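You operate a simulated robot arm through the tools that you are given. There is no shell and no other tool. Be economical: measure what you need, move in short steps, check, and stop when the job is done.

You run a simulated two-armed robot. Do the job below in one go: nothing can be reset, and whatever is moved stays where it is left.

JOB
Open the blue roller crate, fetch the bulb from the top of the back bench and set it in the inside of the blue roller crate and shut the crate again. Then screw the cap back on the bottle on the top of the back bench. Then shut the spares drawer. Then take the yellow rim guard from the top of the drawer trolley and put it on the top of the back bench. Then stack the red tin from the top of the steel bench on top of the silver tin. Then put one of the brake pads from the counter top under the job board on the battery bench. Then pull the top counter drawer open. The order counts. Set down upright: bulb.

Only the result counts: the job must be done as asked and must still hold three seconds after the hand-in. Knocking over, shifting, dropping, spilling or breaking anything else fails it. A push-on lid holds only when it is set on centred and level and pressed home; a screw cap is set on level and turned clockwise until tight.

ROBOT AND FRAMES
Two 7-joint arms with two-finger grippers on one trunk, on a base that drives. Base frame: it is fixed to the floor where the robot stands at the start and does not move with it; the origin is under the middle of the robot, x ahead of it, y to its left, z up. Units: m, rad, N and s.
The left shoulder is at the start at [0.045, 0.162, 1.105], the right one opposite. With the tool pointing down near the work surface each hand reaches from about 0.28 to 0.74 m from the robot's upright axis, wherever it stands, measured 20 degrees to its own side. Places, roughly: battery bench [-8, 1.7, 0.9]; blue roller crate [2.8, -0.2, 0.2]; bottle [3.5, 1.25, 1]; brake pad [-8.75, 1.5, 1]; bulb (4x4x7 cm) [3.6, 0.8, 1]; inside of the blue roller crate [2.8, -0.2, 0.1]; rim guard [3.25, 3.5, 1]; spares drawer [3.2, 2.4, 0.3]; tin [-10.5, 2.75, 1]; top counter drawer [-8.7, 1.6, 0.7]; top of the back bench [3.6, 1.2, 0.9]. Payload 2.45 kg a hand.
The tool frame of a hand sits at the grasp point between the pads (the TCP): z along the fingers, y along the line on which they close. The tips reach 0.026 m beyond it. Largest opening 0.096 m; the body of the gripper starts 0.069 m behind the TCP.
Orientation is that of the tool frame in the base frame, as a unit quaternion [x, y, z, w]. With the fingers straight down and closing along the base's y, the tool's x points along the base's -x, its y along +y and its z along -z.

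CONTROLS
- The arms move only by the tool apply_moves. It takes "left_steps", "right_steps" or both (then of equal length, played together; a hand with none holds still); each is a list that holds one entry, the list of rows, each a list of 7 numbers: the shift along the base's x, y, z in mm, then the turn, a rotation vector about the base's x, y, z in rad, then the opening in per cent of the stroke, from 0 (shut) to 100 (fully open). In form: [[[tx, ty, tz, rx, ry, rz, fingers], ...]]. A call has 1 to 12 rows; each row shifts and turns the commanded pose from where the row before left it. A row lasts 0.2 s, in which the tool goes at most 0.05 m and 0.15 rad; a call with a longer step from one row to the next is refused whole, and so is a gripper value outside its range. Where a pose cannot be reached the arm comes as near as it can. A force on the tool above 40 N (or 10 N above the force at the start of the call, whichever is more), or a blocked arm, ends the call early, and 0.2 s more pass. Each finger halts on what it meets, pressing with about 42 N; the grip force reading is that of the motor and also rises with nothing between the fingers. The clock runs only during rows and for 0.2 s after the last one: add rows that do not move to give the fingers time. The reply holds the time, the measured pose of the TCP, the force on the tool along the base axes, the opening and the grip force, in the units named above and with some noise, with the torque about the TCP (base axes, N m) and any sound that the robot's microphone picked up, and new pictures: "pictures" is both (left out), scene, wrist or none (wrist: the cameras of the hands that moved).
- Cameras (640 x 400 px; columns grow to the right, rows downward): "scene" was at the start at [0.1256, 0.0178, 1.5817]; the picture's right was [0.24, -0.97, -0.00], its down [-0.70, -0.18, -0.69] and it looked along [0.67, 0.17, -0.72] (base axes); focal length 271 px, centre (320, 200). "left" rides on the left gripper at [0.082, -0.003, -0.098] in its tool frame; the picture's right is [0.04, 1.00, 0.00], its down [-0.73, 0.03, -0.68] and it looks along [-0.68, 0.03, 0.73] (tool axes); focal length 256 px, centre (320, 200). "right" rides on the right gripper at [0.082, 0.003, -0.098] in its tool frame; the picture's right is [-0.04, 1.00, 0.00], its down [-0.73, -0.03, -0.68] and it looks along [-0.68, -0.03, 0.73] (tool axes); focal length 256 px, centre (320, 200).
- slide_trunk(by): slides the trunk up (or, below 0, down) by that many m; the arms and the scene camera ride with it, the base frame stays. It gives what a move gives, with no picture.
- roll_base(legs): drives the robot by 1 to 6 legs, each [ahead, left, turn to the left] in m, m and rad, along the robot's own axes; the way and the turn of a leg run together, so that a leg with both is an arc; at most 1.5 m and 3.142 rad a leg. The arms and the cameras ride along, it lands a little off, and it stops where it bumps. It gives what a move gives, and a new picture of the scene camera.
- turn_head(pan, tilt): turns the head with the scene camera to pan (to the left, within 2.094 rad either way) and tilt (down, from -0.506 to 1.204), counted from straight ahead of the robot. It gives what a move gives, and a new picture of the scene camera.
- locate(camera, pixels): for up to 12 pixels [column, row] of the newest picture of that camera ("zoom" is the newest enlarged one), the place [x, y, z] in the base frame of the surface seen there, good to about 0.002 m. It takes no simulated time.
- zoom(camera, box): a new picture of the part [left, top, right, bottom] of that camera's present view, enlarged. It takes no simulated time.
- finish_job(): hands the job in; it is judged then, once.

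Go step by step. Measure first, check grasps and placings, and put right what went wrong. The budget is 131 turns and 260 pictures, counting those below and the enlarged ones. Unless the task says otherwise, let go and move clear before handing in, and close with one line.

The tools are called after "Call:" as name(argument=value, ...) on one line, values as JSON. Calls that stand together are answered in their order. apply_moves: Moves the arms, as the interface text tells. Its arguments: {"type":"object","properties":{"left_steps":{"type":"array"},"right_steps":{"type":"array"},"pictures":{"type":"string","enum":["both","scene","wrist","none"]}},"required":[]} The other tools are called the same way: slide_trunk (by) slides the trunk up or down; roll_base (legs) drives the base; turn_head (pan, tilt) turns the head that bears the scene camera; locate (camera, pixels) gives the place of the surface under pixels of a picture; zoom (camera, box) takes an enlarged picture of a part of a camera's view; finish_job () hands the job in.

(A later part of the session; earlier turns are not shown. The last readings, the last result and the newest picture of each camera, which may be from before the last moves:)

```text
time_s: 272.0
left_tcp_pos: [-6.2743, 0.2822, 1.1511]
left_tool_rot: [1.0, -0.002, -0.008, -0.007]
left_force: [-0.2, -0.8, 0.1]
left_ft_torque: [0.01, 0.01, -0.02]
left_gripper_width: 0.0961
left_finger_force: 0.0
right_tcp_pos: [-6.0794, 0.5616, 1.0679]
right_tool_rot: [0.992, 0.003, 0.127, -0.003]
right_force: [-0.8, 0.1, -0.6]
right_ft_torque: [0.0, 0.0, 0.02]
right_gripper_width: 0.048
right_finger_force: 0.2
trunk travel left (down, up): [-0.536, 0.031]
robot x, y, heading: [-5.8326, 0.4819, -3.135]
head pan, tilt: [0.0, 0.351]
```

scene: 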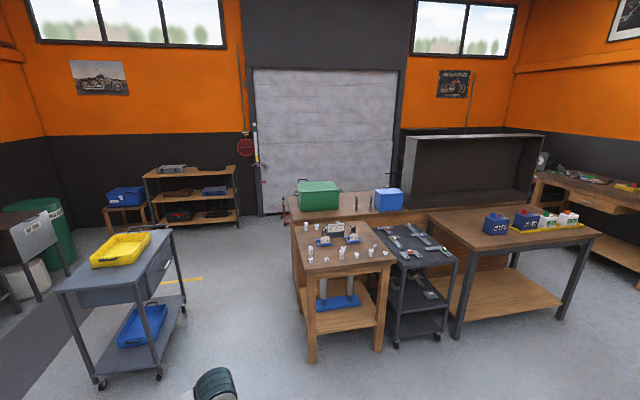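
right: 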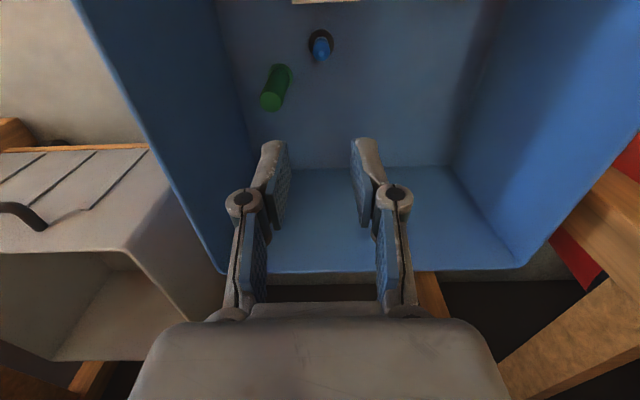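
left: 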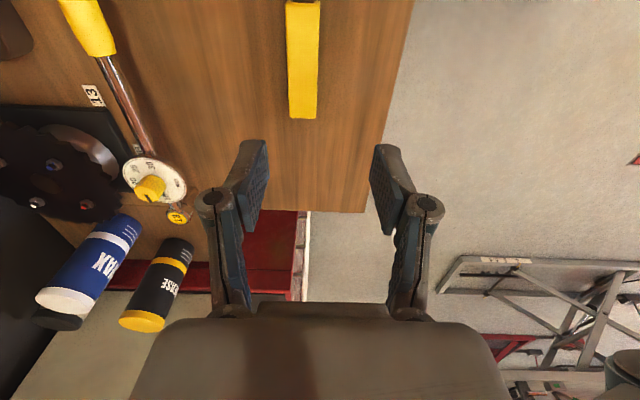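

Call:
turn_head(pan=-0.35, tilt=0.4)

Call:
locate(camera="scene", pixels=[[100, 180], [180, 170], [200, 165], [60, 190], [200, 220], [330, 230], [330, 200], [280, 205], [300, 160], [240, 130], [465, 200], [510, 190]])

Call:
zoom(camera="scene", box=[120, 140, 440, 340])

```text
time_s: 272.8
left_tcp_pos: [-6.2712, 0.2822, 1.1513]
left_tool_rot: [1.0, -0.001, -0.01, -0.006]
left_force: [-0.3, 0.2, -0.6]
left_ft_torque: [-0.01, 0.02, 0.01]
left_gripper_width: 0.0961
left_finger_force: 0.1
right_tcp_pos: [-6.0765, 0.5622, 1.0677]
right_tool_rot: [0.992, 0.003, 0.125, -0.004]
right_force: [0.0, 0.8, 1.1]
right_ft_torque: [0.02, 0.0, 0.0]
right_gripper_width: 0.048
right_finger_force: 0.1
trunk travel left (down, up): [-0.536, 0.031]
robot x, y, heading: [-5.8296, 0.4815, -3.143]
head pan, tilt: [-0.351, 0.4]
```

scene: 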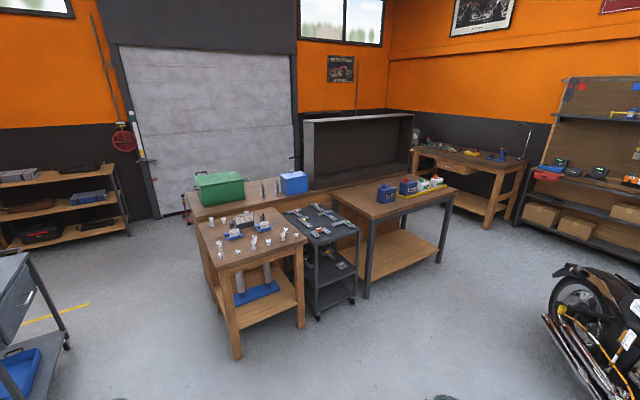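

```text
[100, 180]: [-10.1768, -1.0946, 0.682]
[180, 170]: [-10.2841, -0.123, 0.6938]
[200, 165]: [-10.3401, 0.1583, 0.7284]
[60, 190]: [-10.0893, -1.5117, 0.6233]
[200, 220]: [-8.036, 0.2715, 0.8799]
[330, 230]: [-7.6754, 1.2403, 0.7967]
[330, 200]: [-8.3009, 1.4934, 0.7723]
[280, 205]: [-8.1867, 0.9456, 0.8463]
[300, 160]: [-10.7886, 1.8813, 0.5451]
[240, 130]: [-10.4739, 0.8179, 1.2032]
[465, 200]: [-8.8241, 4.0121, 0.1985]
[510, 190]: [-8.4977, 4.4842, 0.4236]
```

```text
2.00 times, centred on (280, 240) of scene
```

zoom: 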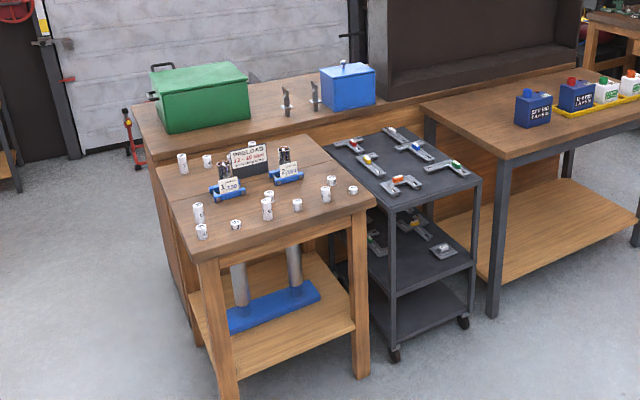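

I need the geometry behind the counter. Locate the board, battery bench and gap to its right.

Call:
locate(camera="scene", pixels=[[312, 180], [350, 150], [410, 170], [412, 118], [385, 198], [430, 183], [455, 190], [365, 295], [438, 258], [365, 215], [490, 225], [420, 170]])

Call:
locate(camera="scene", pixels=[[430, 150], [500, 155], [190, 240], [237, 355], [318, 315], [205, 190], [295, 182], [265, 190], [278, 187], [480, 280], [400, 320], [150, 260]])

```text
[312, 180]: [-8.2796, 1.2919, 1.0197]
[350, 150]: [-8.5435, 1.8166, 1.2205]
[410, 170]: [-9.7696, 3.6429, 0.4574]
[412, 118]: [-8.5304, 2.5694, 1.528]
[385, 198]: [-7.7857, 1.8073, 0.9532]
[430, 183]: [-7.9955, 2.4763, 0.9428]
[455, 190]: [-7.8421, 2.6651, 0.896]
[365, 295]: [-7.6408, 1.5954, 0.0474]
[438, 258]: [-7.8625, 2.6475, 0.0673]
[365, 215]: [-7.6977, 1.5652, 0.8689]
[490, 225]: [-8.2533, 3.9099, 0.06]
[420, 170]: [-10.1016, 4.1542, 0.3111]
```

```text
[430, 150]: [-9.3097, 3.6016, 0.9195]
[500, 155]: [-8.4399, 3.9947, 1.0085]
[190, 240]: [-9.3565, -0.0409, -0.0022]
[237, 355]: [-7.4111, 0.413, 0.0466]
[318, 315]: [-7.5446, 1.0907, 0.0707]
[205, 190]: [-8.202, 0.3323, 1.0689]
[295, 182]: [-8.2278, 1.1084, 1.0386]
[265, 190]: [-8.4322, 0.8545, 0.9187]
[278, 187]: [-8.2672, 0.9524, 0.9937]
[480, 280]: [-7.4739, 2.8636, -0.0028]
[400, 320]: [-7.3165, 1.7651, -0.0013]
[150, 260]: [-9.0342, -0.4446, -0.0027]
```

The drawer and pads face the far side of the counter. Check motorcycle clearance for the right-hand route and look at that side.

Call:
locate(camera="scene", pixels=[[548, 320], [560, 290], [575, 345], [590, 395], [620, 310], [15, 330], [70, 350], [540, 230]])

Call:
turn_head(pan=-0.9, tilt=0.4)

```text
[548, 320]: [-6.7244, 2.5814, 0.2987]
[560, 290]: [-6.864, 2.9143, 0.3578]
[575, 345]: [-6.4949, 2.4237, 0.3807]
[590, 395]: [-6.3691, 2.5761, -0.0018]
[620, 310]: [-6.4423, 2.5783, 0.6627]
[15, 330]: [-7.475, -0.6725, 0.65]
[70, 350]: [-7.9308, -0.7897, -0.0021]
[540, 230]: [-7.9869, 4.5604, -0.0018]
```

```text
time_s: 273.8
left_tcp_pos: [-6.2718, 0.2824, 1.1514]
left_tool_rot: [1.0, -0.003, -0.01, -0.006]
left_force: [0.6, -0.3, -1.5]
left_ft_torque: [0.01, -0.01, 0.01]
left_gripper_width: 0.096
left_finger_force: 0.1
right_tcp_pos: [-6.0762, 0.5609, 1.0687]
right_tool_rot: [0.992, 0.003, 0.125, -0.004]
right_force: [-0.4, 0.1, 0.1]
right_ft_torque: [0.05, 0.0, -0.01]
right_gripper_width: 0.0482
right_finger_force: 0.1
trunk travel left (down, up): [-0.536, 0.031]
robot x, y, heading: [-5.8316, 0.4818, -3.14]
head pan, tilt: [-0.901, 0.4]
```

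scene: 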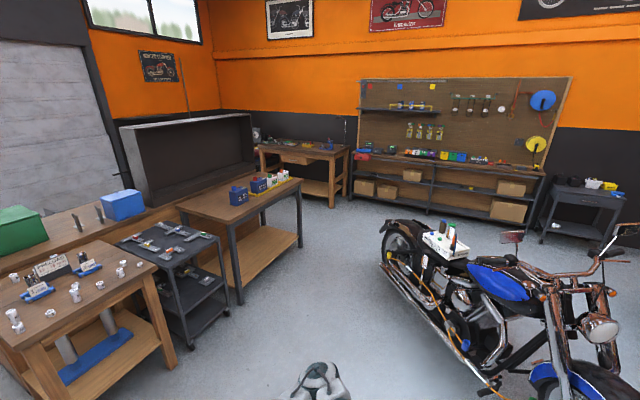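

Route: slip between the motorcycle rear (-6.8,2.8) and the battery bench corner (-7.86,2.67). Drive sideways there.

Call:
roll_base(legs=[[0.585, -0.61, 0], [0.585, -0.61, 0], [0.33, -0.95, 0], [0.27, -0.6, 0]])

Call:
turn_head(pan=0.1, tilt=0.5)

```text
time_s: 290.4
left_tcp_pos: [-8.025, 3.0827, 1.1542]
left_tool_rot: [1.0, -0.011, -0.011, -0.003]
left_force: [-0.4, -0.2, 1.4]
left_ft_torque: [-0.02, 0.01, 0.03]
left_gripper_width: 0.0958
left_finger_force: 0.0
right_tcp_pos: [-7.8248, 3.358, 1.0673]
right_tool_rot: [0.992, -0.005, 0.126, 0.001]
right_force: [0.4, 0.7, 0.5]
right_ft_torque: [0.02, -0.06, 0.01]
right_gripper_width: 0.0479
right_finger_force: 0.1
trunk travel left (down, up): [-0.536, 0.031]
robot x, y, heading: [-7.5812, 3.2636, 3.125]
head pan, tilt: [-0.901, 0.4]
```

scene: 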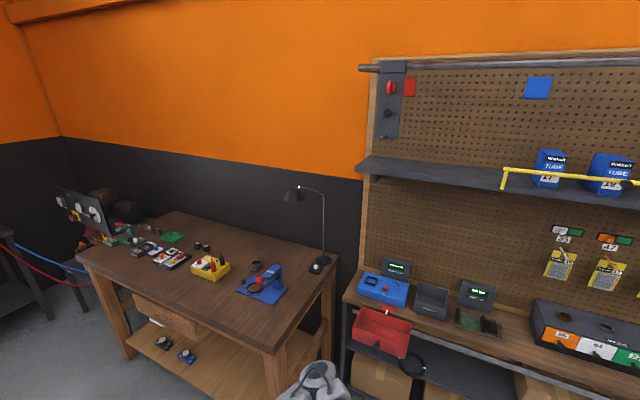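

```text
time_s: 291.7
left_tcp_pos: [-8.024, 3.0752, 1.1528]
left_tool_rot: [1.0, -0.011, -0.012, -0.004]
left_force: [-0.5, 0.9, 0.1]
left_ft_torque: [0.0, -0.01, -0.02]
left_gripper_width: 0.096
left_finger_force: 0.1
right_tcp_pos: [-7.8236, 3.3523, 1.0686]
right_tool_rot: [0.992, -0.006, 0.125, -0.003]
right_force: [0.2, 0.4, 0.1]
right_ft_torque: [-0.01, 0.04, -0.03]
right_gripper_width: 0.0479
right_finger_force: 0.0
trunk travel left (down, up): [-0.536, 0.031]
robot x, y, heading: [-7.5843, 3.2618, 3.125]
head pan, tilt: [0.099, 0.499]
```

scene: 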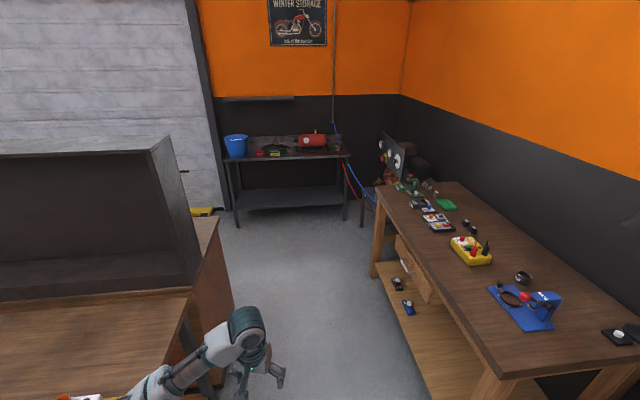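

The steel bench is at (285,150). Measure it and the passage.

Call:
zoom(camera="scene", box=[200, 110, 380, 230])

Call:
locate(camera="zoom", pixels=[[195, 158], [255, 150], [125, 130], [400, 112], [310, 160], [85, 185], [535, 155], [130, 410], [510, 390], [20, 395], [225, 152], [200, 165]])

Call:
locate(camera="scene", pixels=[[378, 195], [372, 275], [500, 370], [215, 225], [232, 330], [190, 270], [185, 310], [260, 265]])

```text
3.33 times, centred on (290, 170) of scene
```

zoom: 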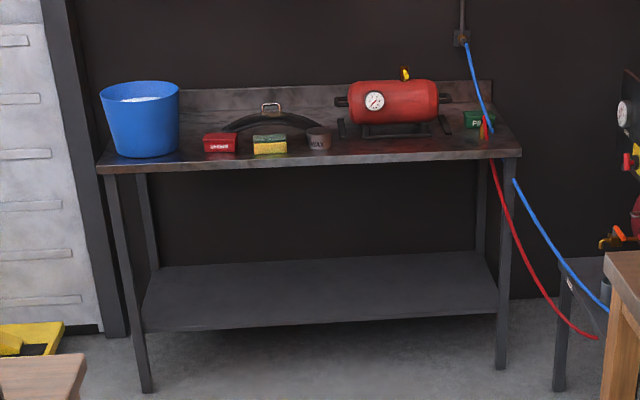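

```text
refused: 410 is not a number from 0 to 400
```

```text
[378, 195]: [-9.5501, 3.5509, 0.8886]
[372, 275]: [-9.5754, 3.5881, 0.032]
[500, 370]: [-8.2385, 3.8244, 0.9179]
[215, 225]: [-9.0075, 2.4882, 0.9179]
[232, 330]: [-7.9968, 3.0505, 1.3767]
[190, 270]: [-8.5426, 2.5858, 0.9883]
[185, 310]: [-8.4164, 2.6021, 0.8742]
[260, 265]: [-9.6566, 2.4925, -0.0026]
```

Call:
locate(camera="zoom", pixels=[[220, 136], [220, 147], [270, 142], [318, 132], [318, 145], [140, 120], [100, 170], [515, 155], [375, 135], [145, 388], [502, 365]])

Call:
zoom(camera="scene", box=[245, 135, 305, 165])

```text
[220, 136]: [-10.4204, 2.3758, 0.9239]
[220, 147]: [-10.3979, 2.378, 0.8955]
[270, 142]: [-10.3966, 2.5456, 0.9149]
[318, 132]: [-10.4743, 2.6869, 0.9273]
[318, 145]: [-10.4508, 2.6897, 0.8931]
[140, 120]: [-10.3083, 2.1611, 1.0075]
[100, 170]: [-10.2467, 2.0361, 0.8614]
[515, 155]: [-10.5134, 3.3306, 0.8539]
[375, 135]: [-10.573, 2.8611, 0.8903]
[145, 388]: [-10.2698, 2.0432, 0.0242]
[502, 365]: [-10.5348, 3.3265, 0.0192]
```

```text
10.67 times, centred on (275, 150) of scene
```

zoom: 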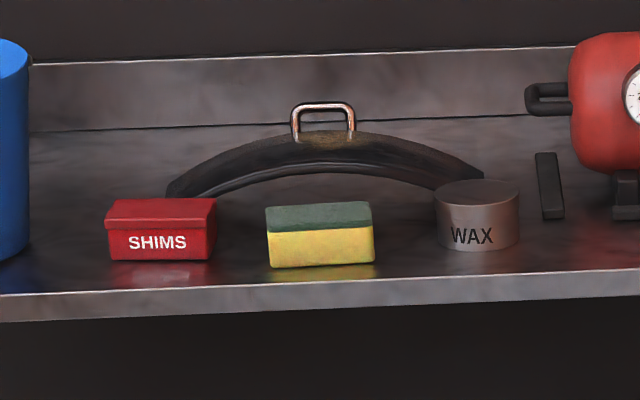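

Red "SHIMS" tin at (-10.41,2.376), silver "WAX" tin at (-10.47,2.687). Drive through the gap and face the steel bench (heading ≈3.346).

Call:
roll_base(legs=[[1.0, 0.08, 0], [0.7, 0.2, 0], [0, 0, 0.221], [0.55, 0.1, 0]])

Call:
turn_head(pan=0.25, tilt=0.8)

```text
time_s: 304.1
left_tcp_pos: [-10.1999, 2.5489, 1.1534]
left_tool_rot: [0.996, 0.092, -0.013, -0.003]
left_force: [0.0, 0.9, 1.4]
left_ft_torque: [-0.01, 0.0, 0.01]
left_gripper_width: 0.0959
left_finger_force: 0.1
right_tcp_pos: [-10.0611, 2.8591, 1.0685]
right_tool_rot: [0.988, 0.096, 0.123, -0.013]
right_force: [-0.1, 0.2, 0.0]
right_ft_torque: [0.0, -0.03, 0.0]
right_gripper_width: 0.0477
right_finger_force: 0.0
trunk travel left (down, up): [-0.536, 0.031]
robot x, y, heading: [-9.8092, 2.8215, -2.96]
head pan, tilt: [0.099, 0.499]
```

scene: 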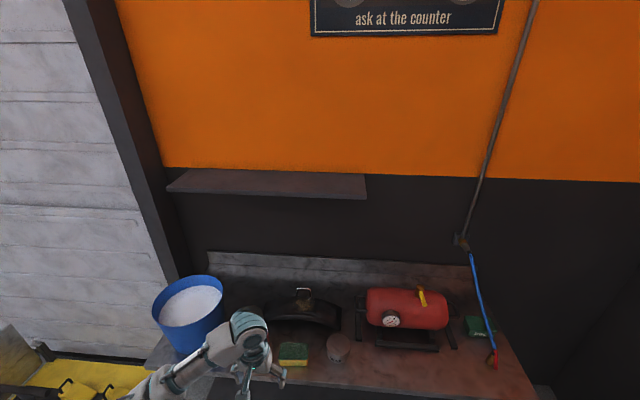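

```text
time_s: 304.9
left_tcp_pos: [-10.1979, 2.5459, 1.1538]
left_tool_rot: [0.996, 0.091, -0.013, -0.005]
left_force: [0.0, -0.3, 0.1]
left_ft_torque: [0.0, 0.0, -0.05]
left_gripper_width: 0.0958
left_finger_force: 0.0
right_tcp_pos: [-10.0592, 2.8577, 1.0694]
right_tool_rot: [0.988, 0.095, 0.122, -0.016]
right_force: [0.1, 0.8, 0.3]
right_ft_torque: [-0.04, 0.01, 0.01]
right_gripper_width: 0.0479
right_finger_force: 0.0
trunk travel left (down, up): [-0.536, 0.031]
robot x, y, heading: [-9.8095, 2.8212, -2.948]
head pan, tilt: [0.25, 0.799]
```

scene: 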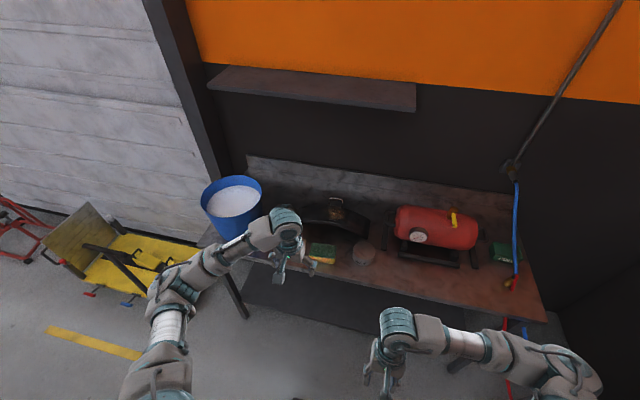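

Roll 0.1 closer and turn the left tool +90° (camera away from the bucket).

Call:
roll_base(legs=[[0.1, 0, 0]])

Call:
apply_moves(left_steps=[[[0, 0, 0, 0, 0, 0.143, 100], [0, 0, 0, 0, 0, 0.143, 100], [0, 0, 0, 0, 0, 0.143, 100], [0, 0, 0, 0, 0, 0.143, 100], [0, 0, 0, 0, 0, 0.143, 100], [0, 0, 0, 0, 0, 0.143, 100], [0, 0, 0, 0, 0, 0.143, 100], [0, 0, 0, 0, 0, 0.143, 100], [0, 0, 0, 0, 0, 0.143, 100], [0, 0, 0, 0, 0, 0.143, 100], [0, 0, 0, 0, 0, 0.141, 100]]], pictures="both")

```text
time_s: 306.0
left_tcp_pos: [-10.2923, 2.5316, 1.1568]
left_tool_rot: [0.996, 0.091, -0.016, -0.003]
left_force: [0.5, 0.6, 0.8]
left_ft_torque: [0.01, 0.02, 0.01]
left_gripper_width: 0.0962
left_finger_force: 0.1
right_tcp_pos: [-10.1551, 2.8414, 1.0704]
right_tool_rot: [0.988, 0.097, 0.122, -0.015]
right_force: [0.2, 0.6, 0.6]
right_ft_torque: [-0.01, 0.02, -0.01]
right_gripper_width: 0.0476
right_finger_force: 0.1
trunk travel left (down, up): [-0.536, 0.031]
robot x, y, heading: [-9.9048, 2.8026, -2.95]
head pan, tilt: [0.25, 0.799]
```

scene: 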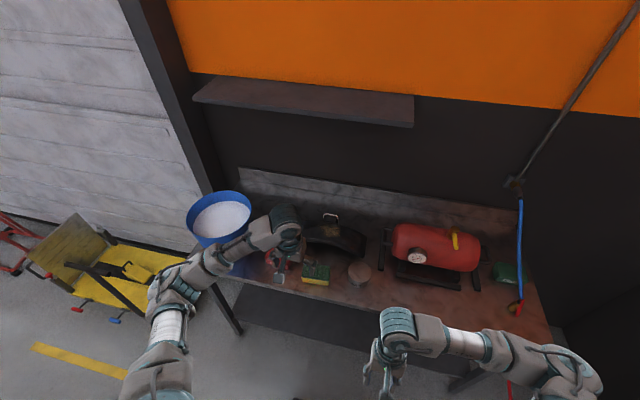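

```text
time_s: 308.4
left_tcp_pos: [-10.2946, 2.5313, 1.1565]
left_tool_rot: [0.638, 0.77, -0.013, 0.009]
left_force: [-0.1, -0.5, 0.0]
left_ft_torque: [-0.01, 0.0, 0.02]
left_gripper_width: 0.0961
left_finger_force: 0.0
right_tcp_pos: [-10.1559, 2.842, 1.0703]
right_tool_rot: [0.988, 0.096, 0.123, -0.015]
right_force: [0.1, -0.6, 0.0]
right_ft_torque: [-0.02, -0.03, -0.01]
right_gripper_width: 0.0478
right_finger_force: 0.0
trunk travel left (down, up): [-0.536, 0.031]
robot x, y, heading: [-9.9051, 2.8044, -2.953]
head pan, tilt: [0.25, 0.799]
```

scene: 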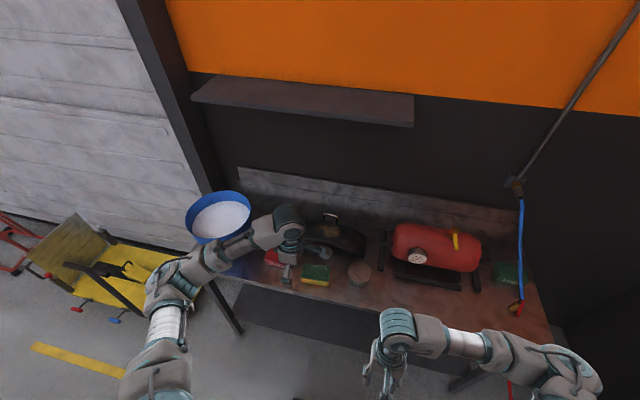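
left: 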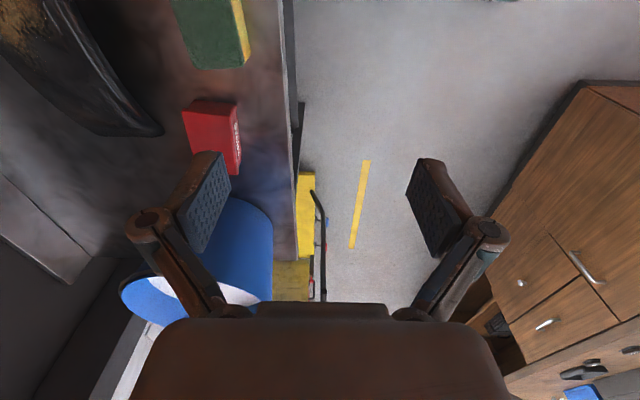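

Red tin visible at (210,135). Locate its top corners and the silver tin in the scene.

Call:
zoom(camera="left", box=[150, 70, 290, 200])

Call:
locate(camera="zoom", pixels=[[165, 150], [380, 150], [280, 200], [270, 145], [190, 300], [385, 250], [420, 250], [470, 100], [500, 50]])

Call:
zoom(camera="scene", box=[240, 220, 420, 310])

Call:
locate(camera="zoom", pixels=[[425, 160], [390, 170], [462, 172], [425, 190], [425, 172], [125, 130], [300, 170], [90, 110], [320, 220]])

```text
3.08 times, centred on (220, 135) of left
```

zoom: 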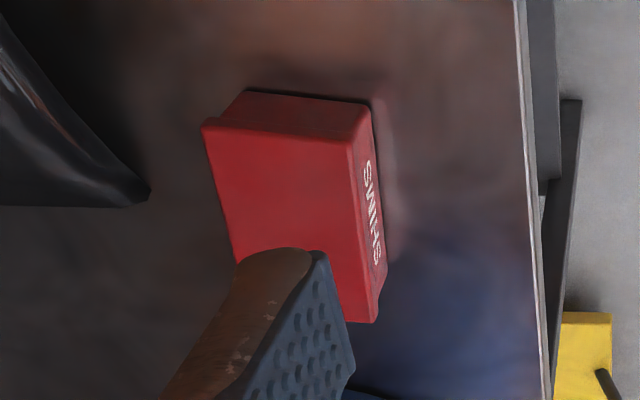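

```text
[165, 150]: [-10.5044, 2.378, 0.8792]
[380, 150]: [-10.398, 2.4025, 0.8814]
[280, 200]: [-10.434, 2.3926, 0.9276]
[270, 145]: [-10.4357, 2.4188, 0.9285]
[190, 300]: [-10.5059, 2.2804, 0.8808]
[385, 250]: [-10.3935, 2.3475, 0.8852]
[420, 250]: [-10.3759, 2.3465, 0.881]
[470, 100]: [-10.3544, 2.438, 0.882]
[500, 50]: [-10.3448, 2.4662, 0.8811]
```

```text
3.56 times, centred on (330, 265) of scene
```

zoom: 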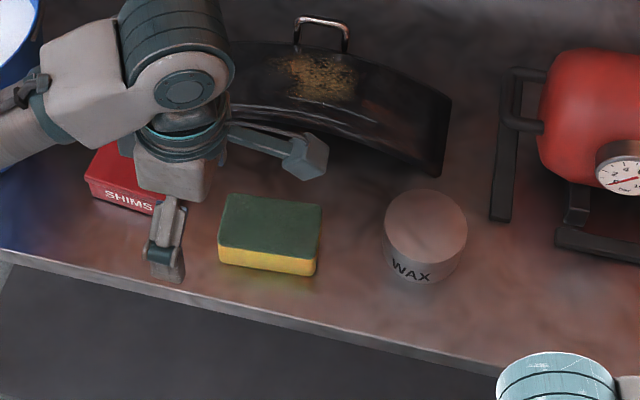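

```text
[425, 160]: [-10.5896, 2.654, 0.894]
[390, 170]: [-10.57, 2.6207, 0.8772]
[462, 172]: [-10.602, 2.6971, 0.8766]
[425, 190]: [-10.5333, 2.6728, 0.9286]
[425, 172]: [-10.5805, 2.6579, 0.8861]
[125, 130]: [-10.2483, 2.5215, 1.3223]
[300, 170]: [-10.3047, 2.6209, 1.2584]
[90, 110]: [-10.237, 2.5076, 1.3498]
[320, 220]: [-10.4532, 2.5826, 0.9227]
```

Call:
locate(camera="left", pixels=[[184, 113], [228, 119], [234, 170], [207, 140], [192, 145], [231, 145]])

Call:
locate(camera="zoom", pixels=[[425, 226], [387, 226], [464, 226], [425, 258], [425, 193], [440, 290], [320, 197], [310, 250]])

```text
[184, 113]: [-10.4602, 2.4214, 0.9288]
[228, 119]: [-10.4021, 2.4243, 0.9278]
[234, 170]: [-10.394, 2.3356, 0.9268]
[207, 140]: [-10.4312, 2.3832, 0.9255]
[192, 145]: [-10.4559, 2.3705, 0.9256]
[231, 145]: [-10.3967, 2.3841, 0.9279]
```

```text
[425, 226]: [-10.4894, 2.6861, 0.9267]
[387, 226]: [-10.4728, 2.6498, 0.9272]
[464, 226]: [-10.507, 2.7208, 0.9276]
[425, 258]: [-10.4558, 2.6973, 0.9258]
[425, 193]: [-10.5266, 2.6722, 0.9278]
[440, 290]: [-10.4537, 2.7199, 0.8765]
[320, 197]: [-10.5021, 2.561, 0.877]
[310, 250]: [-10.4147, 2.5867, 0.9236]
```

Silver tin centre (-10.490,2.685), Ø≈82 mm, top 0.927. Red tin centre (-10.428,2.379), ≈62×92 mm. Move above the red tin.

Call:
apply_moves(left_steps=[[[-27, -30, 0, 0, 0, -0.026, 85], [-27, -30, 0, 0, 0, -0.026, 85], [-27, -30, 0, 0, 0, -0.026, 85], [-26, -31, -30, 0, 0, -0.026, 85], [-26, -31, -30, 0, 0, -0.026, 85], [0, 0, -30, 0, 0, 0, 85], [0, 0, 0, 0, 0, 0, 85]]], pictures="wrist")

Call:
locate(camera="left", pixels=[[320, 120], [290, 120], [350, 120]])

```text
refused: row 4 steps farther than a row can; nothing moved
```

```text
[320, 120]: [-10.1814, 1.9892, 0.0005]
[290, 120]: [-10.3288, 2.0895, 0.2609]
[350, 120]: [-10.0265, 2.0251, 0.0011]
```

Call:
apply_moves(left_steps=[[[-27, -30, 0, 0, 0, -0.026, 85], [-27, -30, 0, 0, 0, -0.026, 85], [-27, -30, -10, 0, 0, -0.026, 85], [-26, -31, -20, 0, 0, -0.026, 85], [-26, -31, -20, 0, 0, -0.026, 85], [0, 0, -40, 0, 0, 0, 85], [0, 0, 0, 0, 0, 0, 85]]], pictures="wrist")

```text
time_s: 310.0
left_tcp_pos: [-10.4323, 2.3799, 1.0647]
left_tool_rot: [0.689, 0.725, -0.013, 0.007]
left_force: [0.3, -0.3, -0.1]
left_ft_torque: [-0.04, 0.01, -0.02]
left_gripper_width: 0.0819
left_finger_force: 0.1
right_tcp_pos: [-10.1559, 2.8413, 1.0694]
right_tool_rot: [0.988, 0.096, 0.122, -0.015]
right_force: [0.4, -0.6, 0.5]
right_ft_torque: [-0.01, -0.01, -0.01]
right_gripper_width: 0.0481
right_finger_force: 0.0
trunk travel left (down, up): [-0.536, 0.031]
robot x, y, heading: [-9.9088, 2.7987, -2.952]
head pan, tilt: [0.25, 0.799]
```

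left: 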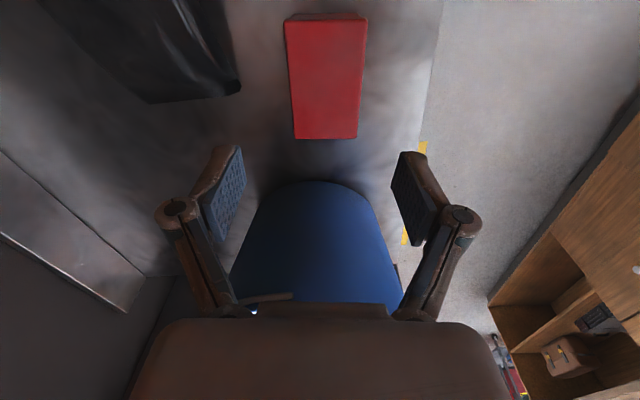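

Aligned with the tin. Check bucket clearance before descending.

Call:
locate(camera="left", pixels=[[320, 184], [290, 190], [350, 190], [325, 78], [288, 30], [362, 30], [298, 133], [353, 133], [235, 85]])

```text
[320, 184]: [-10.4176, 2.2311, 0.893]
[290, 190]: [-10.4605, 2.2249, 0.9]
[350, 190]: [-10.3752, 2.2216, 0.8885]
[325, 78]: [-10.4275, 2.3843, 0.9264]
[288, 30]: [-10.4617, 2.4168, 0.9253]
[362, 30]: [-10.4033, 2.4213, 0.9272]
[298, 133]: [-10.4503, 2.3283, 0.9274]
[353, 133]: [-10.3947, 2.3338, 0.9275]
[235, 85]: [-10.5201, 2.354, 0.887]
```

Clear. Descend and grip.

Call:
apply_moves(left_steps=[[[3, -3, -40, 0, 0, 0, 85], [0, 0, -40, 0, 0, 0, 85], [0, 0, -40, 0, 0, 0, 85], [0, 0, -28, 0, 0, 0, 85], [0, 0, 0, 0, 0, 0, 60], [0, 0, 0, 0, 0, 0, 40], [0, 0, 0, 0, 0, 0, 40], [0, 0, 0, 0, 0, 0, 40]]], pictures="wrist")

```text
time_s: 311.8
left_tcp_pos: [-10.427, 2.3757, 0.9164]
left_tool_rot: [0.689, 0.725, -0.012, 0.007]
left_force: [-1.9, -0.6, 2.2]
left_ft_torque: [-0.11, 0.24, 0.07]
left_gripper_width: 0.0661
left_finger_force: 41.6
right_tcp_pos: [-10.157, 2.842, 1.0703]
right_tool_rot: [0.988, 0.096, 0.122, -0.015]
right_force: [0.0, 0.6, 1.2]
right_ft_torque: [0.02, 0.0, 0.02]
right_gripper_width: 0.0478
right_finger_force: 0.0
trunk travel left (down, up): [-0.536, 0.031]
robot x, y, heading: [-9.9093, 2.8036, -2.955]
head pan, tilt: [0.25, 0.799]
```

left: 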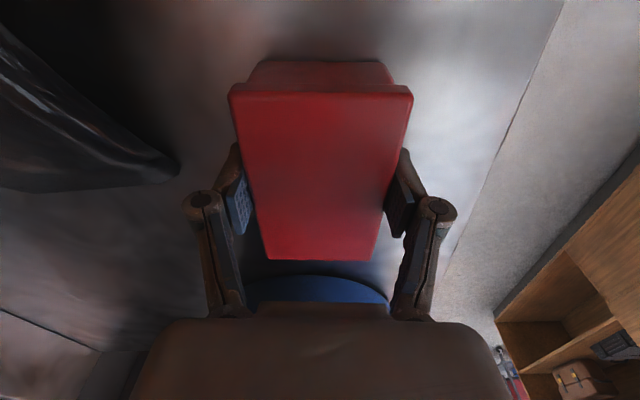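

Gripped (66 mm lid width). Lift 130 mm and move over the silver tin.

Call:
apply_moves(left_steps=[[[0, 0, 25, 0, 0, 0, 40], [0, 0, 35, 0, 0, 0, 40], [0, 0, 35, 0, 0, 0, 40], [0, 0, 35, 0, 0, 0, 40], [-8, 39, 0, 0, 0, 0, 40], [-8, 39, 0, 0, 0, 0, 40], [-8, 39, 0, 0, 0, 0, 40], [-8, 39, 0, 0, 0, 0, 40], [-8, 39, 0, 0, 0, 0, 40], [-8, 39, 0, 0, 0, 0, 40], [-8, 39, 0, 0, 0, 0, 40], [-7, 36, 0, 0, 0, 0, 40]]], pictures="both")

Call:
zoom(camera="scene", box=[260, 210, 440, 310])

```text
time_s: 314.4
left_tcp_pos: [-10.4906, 2.6887, 1.0463]
left_tool_rot: [0.688, 0.725, -0.013, 0.009]
left_force: [0.1, 0.0, -2.7]
left_ft_torque: [0.01, -0.01, 0.03]
left_gripper_width: 0.0657
left_finger_force: 42.0
right_tcp_pos: [-10.1577, 2.8445, 1.0695]
right_tool_rot: [0.988, 0.097, 0.122, -0.013]
right_force: [0.0, -0.2, 0.1]
right_ft_torque: [-0.02, 0.02, 0.0]
right_gripper_width: 0.0479
right_finger_force: 0.0
trunk travel left (down, up): [-0.536, 0.031]
robot x, y, heading: [-9.9053, 2.8043, -2.949]
head pan, tilt: [0.25, 0.799]
```

scene: 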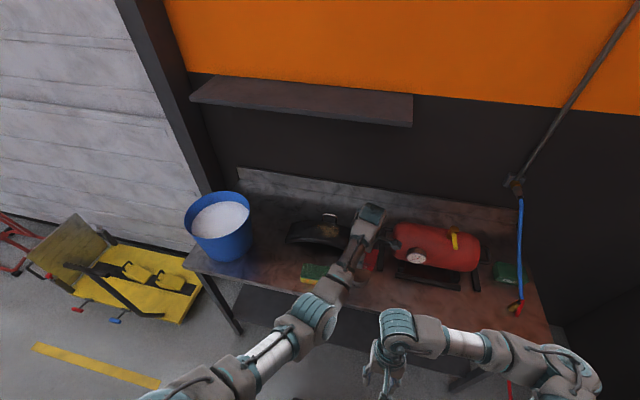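
left: 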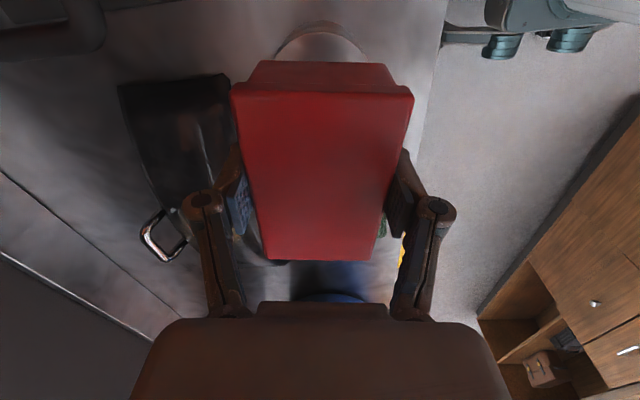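

```text
3.56 times, centred on (350, 260) of scene
```

zoom: 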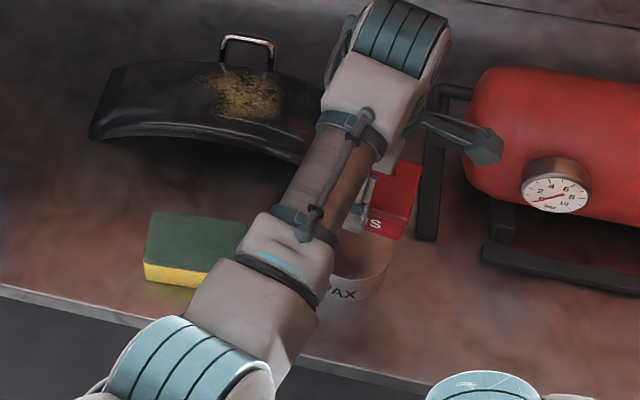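

Check the compressor's clearance to the wrist camera and the tin alignment.

Call:
locate(camera="zoom", pixels=[[480, 90], [500, 80], [445, 110], [430, 220], [490, 150], [455, 125], [550, 100], [345, 290], [380, 265], [400, 175], [378, 222], [535, 195]])

Call:
locate(camera="left", pixels=[[320, 35], [285, 50], [355, 50], [320, 80], [240, 95], [405, 95], [270, 255], [370, 255], [320, 180]])

```text
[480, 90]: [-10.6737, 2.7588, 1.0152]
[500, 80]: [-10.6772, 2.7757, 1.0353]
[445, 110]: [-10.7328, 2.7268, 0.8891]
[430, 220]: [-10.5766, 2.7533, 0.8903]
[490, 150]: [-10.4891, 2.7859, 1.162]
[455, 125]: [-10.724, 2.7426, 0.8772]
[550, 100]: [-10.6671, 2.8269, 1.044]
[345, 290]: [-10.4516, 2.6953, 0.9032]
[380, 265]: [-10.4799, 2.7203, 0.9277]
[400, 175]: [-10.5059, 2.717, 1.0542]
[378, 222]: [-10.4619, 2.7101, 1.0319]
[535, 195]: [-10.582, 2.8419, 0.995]
```

```text
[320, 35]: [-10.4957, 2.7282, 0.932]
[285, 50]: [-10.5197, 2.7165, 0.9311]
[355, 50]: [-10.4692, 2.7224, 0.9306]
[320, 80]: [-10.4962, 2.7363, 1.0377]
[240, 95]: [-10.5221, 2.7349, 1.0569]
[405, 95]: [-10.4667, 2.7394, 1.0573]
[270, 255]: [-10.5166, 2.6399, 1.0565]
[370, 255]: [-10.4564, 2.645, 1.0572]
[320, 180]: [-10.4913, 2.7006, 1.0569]
```

Tin is centred within 4 mm and clear of the compressor. Lower onto the silver tin.

Call:
apply_moves(left_steps=[[[0, -4, -20, 0, 0, 0, 40], [0, 0, -30, 0, 0, 0, 40], [0, 0, -20, 0, 0, 0, 40], [0, 0, -4, 0, 0, 0, 40], [0, 0, -3, 0, 0, 0, 40], [0, 0, -2, 0, 0, 0, 40], [0, 0, 0, 0, 0, 0, 40]]], pictures="wrist")

```text
time_s: 316.0
left_tcp_pos: [-10.4906, 2.6828, 0.9669]
left_tool_rot: [0.688, 0.725, -0.013, 0.009]
left_force: [0.1, -0.1, -3.0]
left_ft_torque: [0.01, 0.03, 0.01]
left_gripper_width: 0.0658
left_finger_force: 42.1
right_tcp_pos: [-10.1576, 2.8428, 1.0692]
right_tool_rot: [0.988, 0.097, 0.122, -0.014]
right_force: [0.5, -0.4, -0.1]
right_ft_torque: [-0.03, -0.02, 0.02]
right_gripper_width: 0.0479
right_finger_force: 0.1
trunk travel left (down, up): [-0.536, 0.031]
robot x, y, heading: [-9.9078, 2.8011, -2.952]
head pan, tilt: [0.25, 0.799]
```

left: 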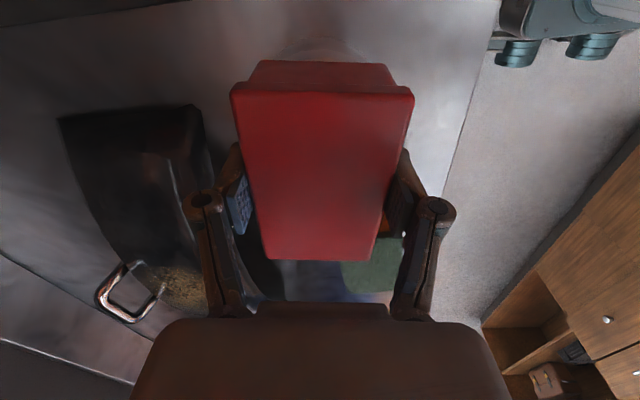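

Call:
apply_moves(left_steps=[[[0, 0, -1.5, 0, 0, 0, 40], [0, 0, -1.5, 0, 0, 0, 40], [0, 0, -1, 0, 0, 0, 40], [0, 0, 0, 0, 0, 0, 40]]], pictures="none")

```text
time_s: 317.0
left_tcp_pos: [-10.4902, 2.6838, 0.9666]
left_tool_rot: [0.688, 0.725, -0.015, 0.006]
left_force: [-3.6, -1.8, 19.3]
left_ft_torque: [0.16, 0.02, 0.08]
left_gripper_width: 0.0656
left_finger_force: 41.9
right_tcp_pos: [-10.1567, 2.8434, 1.0702]
right_tool_rot: [0.988, 0.097, 0.122, -0.013]
right_force: [0.2, 0.4, -0.5]
right_ft_torque: [0.0, 0.0, -0.01]
right_gripper_width: 0.048
right_finger_force: 0.1
trunk travel left (down, up): [-0.536, 0.031]
robot x, y, heading: [-9.9052, 2.8078, -2.953]
head pan, tilt: [0.25, 0.799]
```

Contact 19 N. Ease, open, rise.

Call:
apply_moves(left_steps=[[[0, 0, 2, 0, 0, 0, 40], [0, 0, 0, 0, 0, 0, 60], [0, 0, 0, 0, 0, 0, 88], [0, 0, 0, 0, 0, 0, 88], [0, 0, 20, 0, 0, 0, 88], [0, 0, 40, 0, 0, 0, 88], [0, 0, 40, 0, 0, 0, 88], [0, 0, 40, 0, 0, 0, 88], [10, -40, 10, 0, 0, 0, 88], [10, -40, 10, 0, 0, 0, 88], [10, -40, 0, 0, 0, 0, 88]]], pictures="wrist")

Call:
zoom(camera="scene", box=[260, 210, 440, 310])

```text
time_s: 319.4
left_tcp_pos: [-10.469, 2.5599, 1.1212]
left_tool_rot: [0.689, 0.725, -0.013, 0.007]
left_force: [-0.1, -0.2, 0.3]
left_ft_torque: [-0.03, 0.02, 0.02]
left_gripper_width: 0.0844
left_finger_force: 0.0
left hand out of reach, approached as far as the arm can: row 10
right_tcp_pos: [-10.1568, 2.8418, 1.0697]
right_tool_rot: [0.988, 0.096, 0.122, -0.014]
right_force: [0.4, 0.2, 0.3]
right_ft_torque: [0.01, 0.0, -0.02]
right_gripper_width: 0.0479
right_finger_force: 0.0
trunk travel left (down, up): [-0.536, 0.031]
robot x, y, heading: [-9.9086, 2.8012, -2.951]
head pan, tilt: [0.25, 0.799]
```

left: 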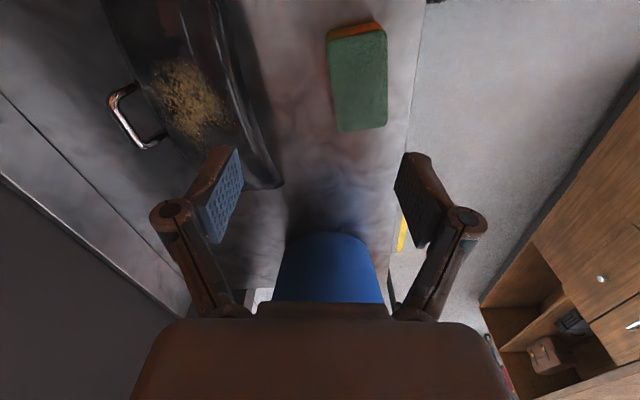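

```text
3.56 times, centred on (350, 260) of scene
```

zoom: 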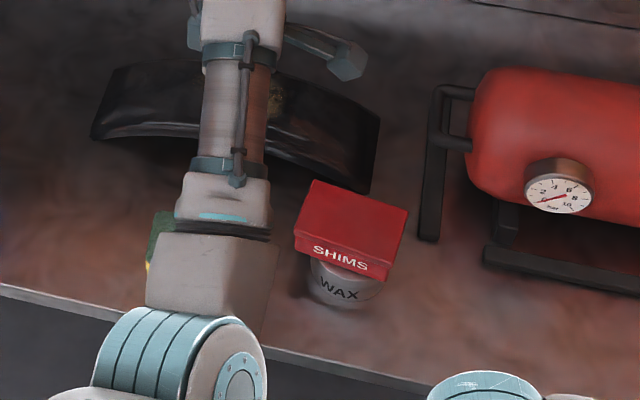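

Red tin sits squarely on the silver one. Tuck the left arm, back off, and turn to face the counter's back side.

Call:
apply_moves(left_steps=[[[15, 3, 5, 0, 0, -0.144, 88], [15, 3, 5, 0, 0, -0.144, 88], [15, 3, 5, 0, 0, -0.144, 88], [15, 3, 5, 0, 0, -0.144, 88], [15, 3, 5, 0, 0, -0.144, 88], [15, 3, 5, 0, 0, -0.144, 88], [15, 3, 0, 0, 0, -0.144, 88], [10, 3, 0, 0, 0, -0.144, 88], [10, 3, 0, 0, 0, -0.144, 88], [0, 0, 0, 0, 0, -0.144, 88]]], pictures="none")

Call:
roll_base(legs=[[-0.35, 0, 0], [0, 0, 1.6], [0, 0, 1.551]])

Call:
turn_head(pan=-0.6, tilt=0.6)

```text
time_s: 321.6
left_tcp_pos: [-10.4402, 2.5592, 1.0817]
left_tool_rot: [0.996, 0.09, -0.014, -0.003]
left_force: [0.5, -0.1, -0.3]
left_ft_torque: [0.0, -0.01, -0.02]
left_gripper_width: 0.0846
left_finger_force: 0.1
left hand out of reach, approached as far as the arm can: row 1, 2, 3, 4, 5, 6, 7, 8, 9
right_tcp_pos: [-10.158, 2.8439, 1.0692]
right_tool_rot: [0.988, 0.095, 0.122, -0.013]
right_force: [0.8, -0.6, 0.1]
right_ft_torque: [-0.01, -0.01, 0.02]
right_gripper_width: 0.0479
right_finger_force: 0.2
trunk travel left (down, up): [-0.536, 0.031]
robot x, y, heading: [-9.9085, 2.8068, -2.954]
head pan, tilt: [0.25, 0.799]
```

```text
time_s: 331.5
left_tcp_pos: [-9.0298, 3.1173, 1.0823]
left_tool_rot: [-0.096, 0.995, -0.002, 0.014]
left_force: [0.4, 0.2, -0.4]
left_ft_torque: [0.03, 0.0, -0.02]
left_gripper_width: 0.0845
left_finger_force: 0.2
right_tcp_pos: [-9.3097, 2.8316, 1.071]
right_tool_rot: [-0.1, 0.987, -0.014, -0.121]
right_force: [0.1, 0.2, -0.3]
right_ft_torque: [-0.01, 0.0, 0.02]
right_gripper_width: 0.048
right_finger_force: 0.1
trunk travel left (down, up): [-0.536, 0.031]
robot x, y, heading: [-9.5618, 2.8714, 0.2]
head pan, tilt: [0.25, 0.799]
```

scene: 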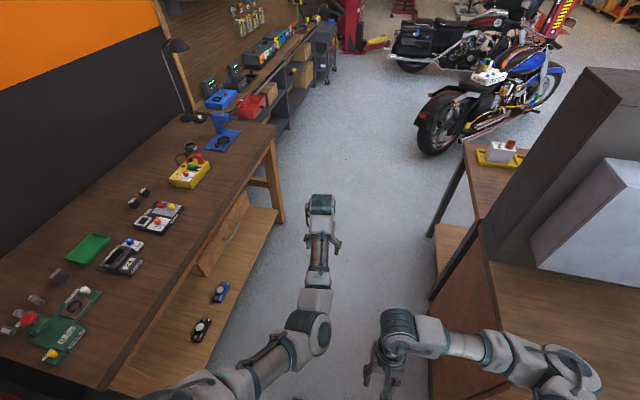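

```text
time_s: 332.7
left_tcp_pos: [-9.0319, 3.1171, 1.0846]
left_tool_rot: [-0.095, 0.995, -0.003, 0.015]
left_force: [0.2, -0.4, -0.3]
left_ft_torque: [0.02, -0.02, 0.03]
left_gripper_width: 0.0844
left_finger_force: 0.0
right_tcp_pos: [-9.3122, 2.8308, 1.0696]
right_tool_rot: [-0.1, 0.988, -0.014, -0.121]
right_force: [0.2, -0.8, 0.6]
right_ft_torque: [-0.01, 0.02, -0.01]
right_gripper_width: 0.0482
right_finger_force: 0.0
trunk travel left (down, up): [-0.536, 0.031]
robot x, y, heading: [-9.5646, 2.8672, 0.198]
head pan, tilt: [-0.6, 0.6]
```

scene: 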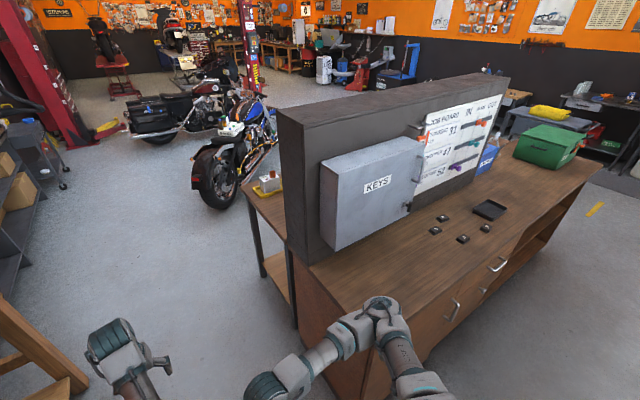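

The counter's back: pads at (435-485,218-240) beneath the job board, drawer handle at (498,264). Zoom and measure.

Call:
zoom(camera="scene", box=[390, 180, 600, 320])

Call:
locate(camera="scene", pixels=[[435, 230], [443, 218], [462, 239], [485, 228], [489, 209], [498, 264], [455, 310], [440, 255], [560, 215], [330, 295], [400, 160], [460, 150]])

```text
2.86 times, centred on (495, 250) of scene
```

zoom: 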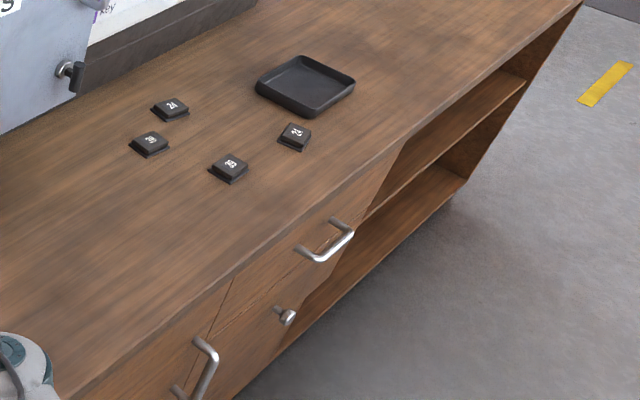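

```text
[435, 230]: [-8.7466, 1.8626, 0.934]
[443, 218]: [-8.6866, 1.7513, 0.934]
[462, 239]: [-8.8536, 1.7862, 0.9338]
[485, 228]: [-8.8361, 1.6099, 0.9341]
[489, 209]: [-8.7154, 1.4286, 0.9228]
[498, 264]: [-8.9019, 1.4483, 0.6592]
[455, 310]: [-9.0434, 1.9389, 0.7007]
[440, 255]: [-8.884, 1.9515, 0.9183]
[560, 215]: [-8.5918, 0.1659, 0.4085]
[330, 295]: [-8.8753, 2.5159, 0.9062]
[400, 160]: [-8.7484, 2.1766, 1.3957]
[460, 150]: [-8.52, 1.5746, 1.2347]
```

Target pad: (-8.836,1.610). First retract the left arm (KEYS box overhangs) and level the right tool, then slide right 1.18 m.

Call:
apply_moves(left_steps=[[[-35, -7, 5, 0, 0, 0, 80], [-35, -7, 5, 0, 0, 0, 80], [-35, -7, 5, 0, 0, 0, 80], [-35, -7, 5, 0, 0, 0, 80], [-35, -7, 5, 0, 0, 0, 80]]], right_steps=[[[0, 0, 0, 0.024, -0.118, 0, 80], [0, 0, 0, 0.024, -0.118, 0, 80], [0, 0, 10, 0, 0, 0, 80], [0, 0, 10, 0, 0, 0, 80], [0, 0, 0, 0, 0, 0, 80]]], pictures="none")

Call:
roll_base(legs=[[-0.04, -0.6, 0], [0.0, -0.58, 0]])

Call:
turn_head(pan=-0.15, tilt=0.9)

Call:
zoom(camera="right", box=[0, 0, 640, 400])

```text
time_s: 333.9
left_tcp_pos: [-9.1304, 3.1325, 1.0019]
left_tool_rot: [-0.106, 0.994, 0.018, 0.018]
left_force: [0.3, 0.8, -0.1]
left_ft_torque: [0.03, 0.02, 0.01]
left_gripper_width: 0.0768
left_finger_force: 0.0
left hand out of reach, approached as far as the arm can: row 1, 2, 3, 4, 5
right_tcp_pos: [-9.3142, 2.8315, 1.0908]
right_tool_rot: [-0.101, 0.995, -0.001, -0.001]
right_force: [-0.8, -0.1, -0.2]
right_ft_torque: [-0.01, 0.0, 0.0]
right_gripper_width: 0.0769
right_finger_force: 0.0
trunk travel left (down, up): [-0.536, 0.031]
robot x, y, heading: [-9.5625, 2.8666, 0.2]
head pan, tilt: [-0.6, 0.6]
```

```text
time_s: 340.2
left_tcp_pos: [-8.9413, 1.992, 0.9958]
left_tool_rot: [-0.104, 0.994, 0.01, 0.015]
left_force: [-0.7, 1.2, -0.8]
left_ft_torque: [-0.15, -0.01, -0.01]
left_gripper_width: 0.0768
left_finger_force: 0.0
right_tcp_pos: [-9.1229, 1.6936, 1.0911]
right_tool_rot: [-0.101, 0.995, -0.01, -0.001]
right_force: [-0.5, 1.6, 0.2]
right_ft_torque: [-0.13, 0.0, 0.0]
right_gripper_width: 0.0765
right_finger_force: 0.0
trunk travel left (down, up): [-0.536, 0.031]
robot x, y, heading: [-9.3654, 1.7117, 0.198]
head pan, tilt: [-0.6, 0.6]
```

scene: 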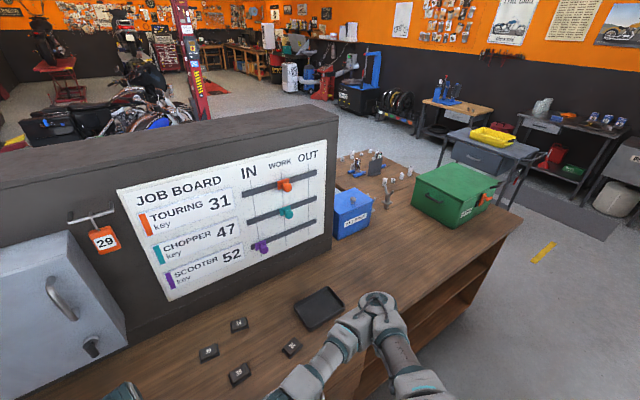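

```text
time_s: 341.1
left_tcp_pos: [-8.9439, 1.9924, 0.9993]
left_tool_rot: [-0.106, 0.994, 0.015, 0.016]
left_force: [0.3, 0.7, 0.3]
left_ft_torque: [-0.05, 0.0, 0.01]
left_gripper_width: 0.0766
left_finger_force: 0.0
right_tcp_pos: [-9.1241, 1.691, 1.0922]
right_tool_rot: [-0.102, 0.995, -0.007, 0.001]
right_force: [0.1, 0.5, -0.4]
right_ft_torque: [-0.05, 0.0, 0.05]
right_gripper_width: 0.0768
right_finger_force: 0.0
trunk travel left (down, up): [-0.536, 0.031]
robot x, y, heading: [-9.3657, 1.7155, 0.198]
head pan, tilt: [-0.15, 0.901]
```

scene: 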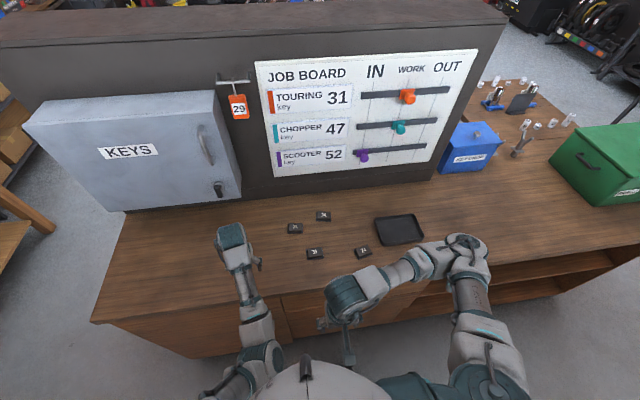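

```text
1.00 times, centred on (320, 200) of right (not enlarged: the box is as wide or as high as the picture)
```

zoom: 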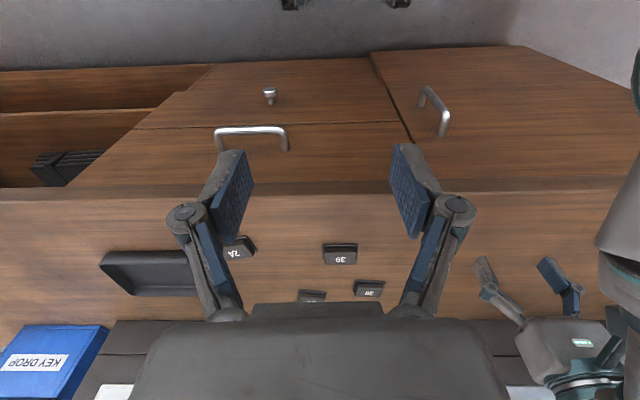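

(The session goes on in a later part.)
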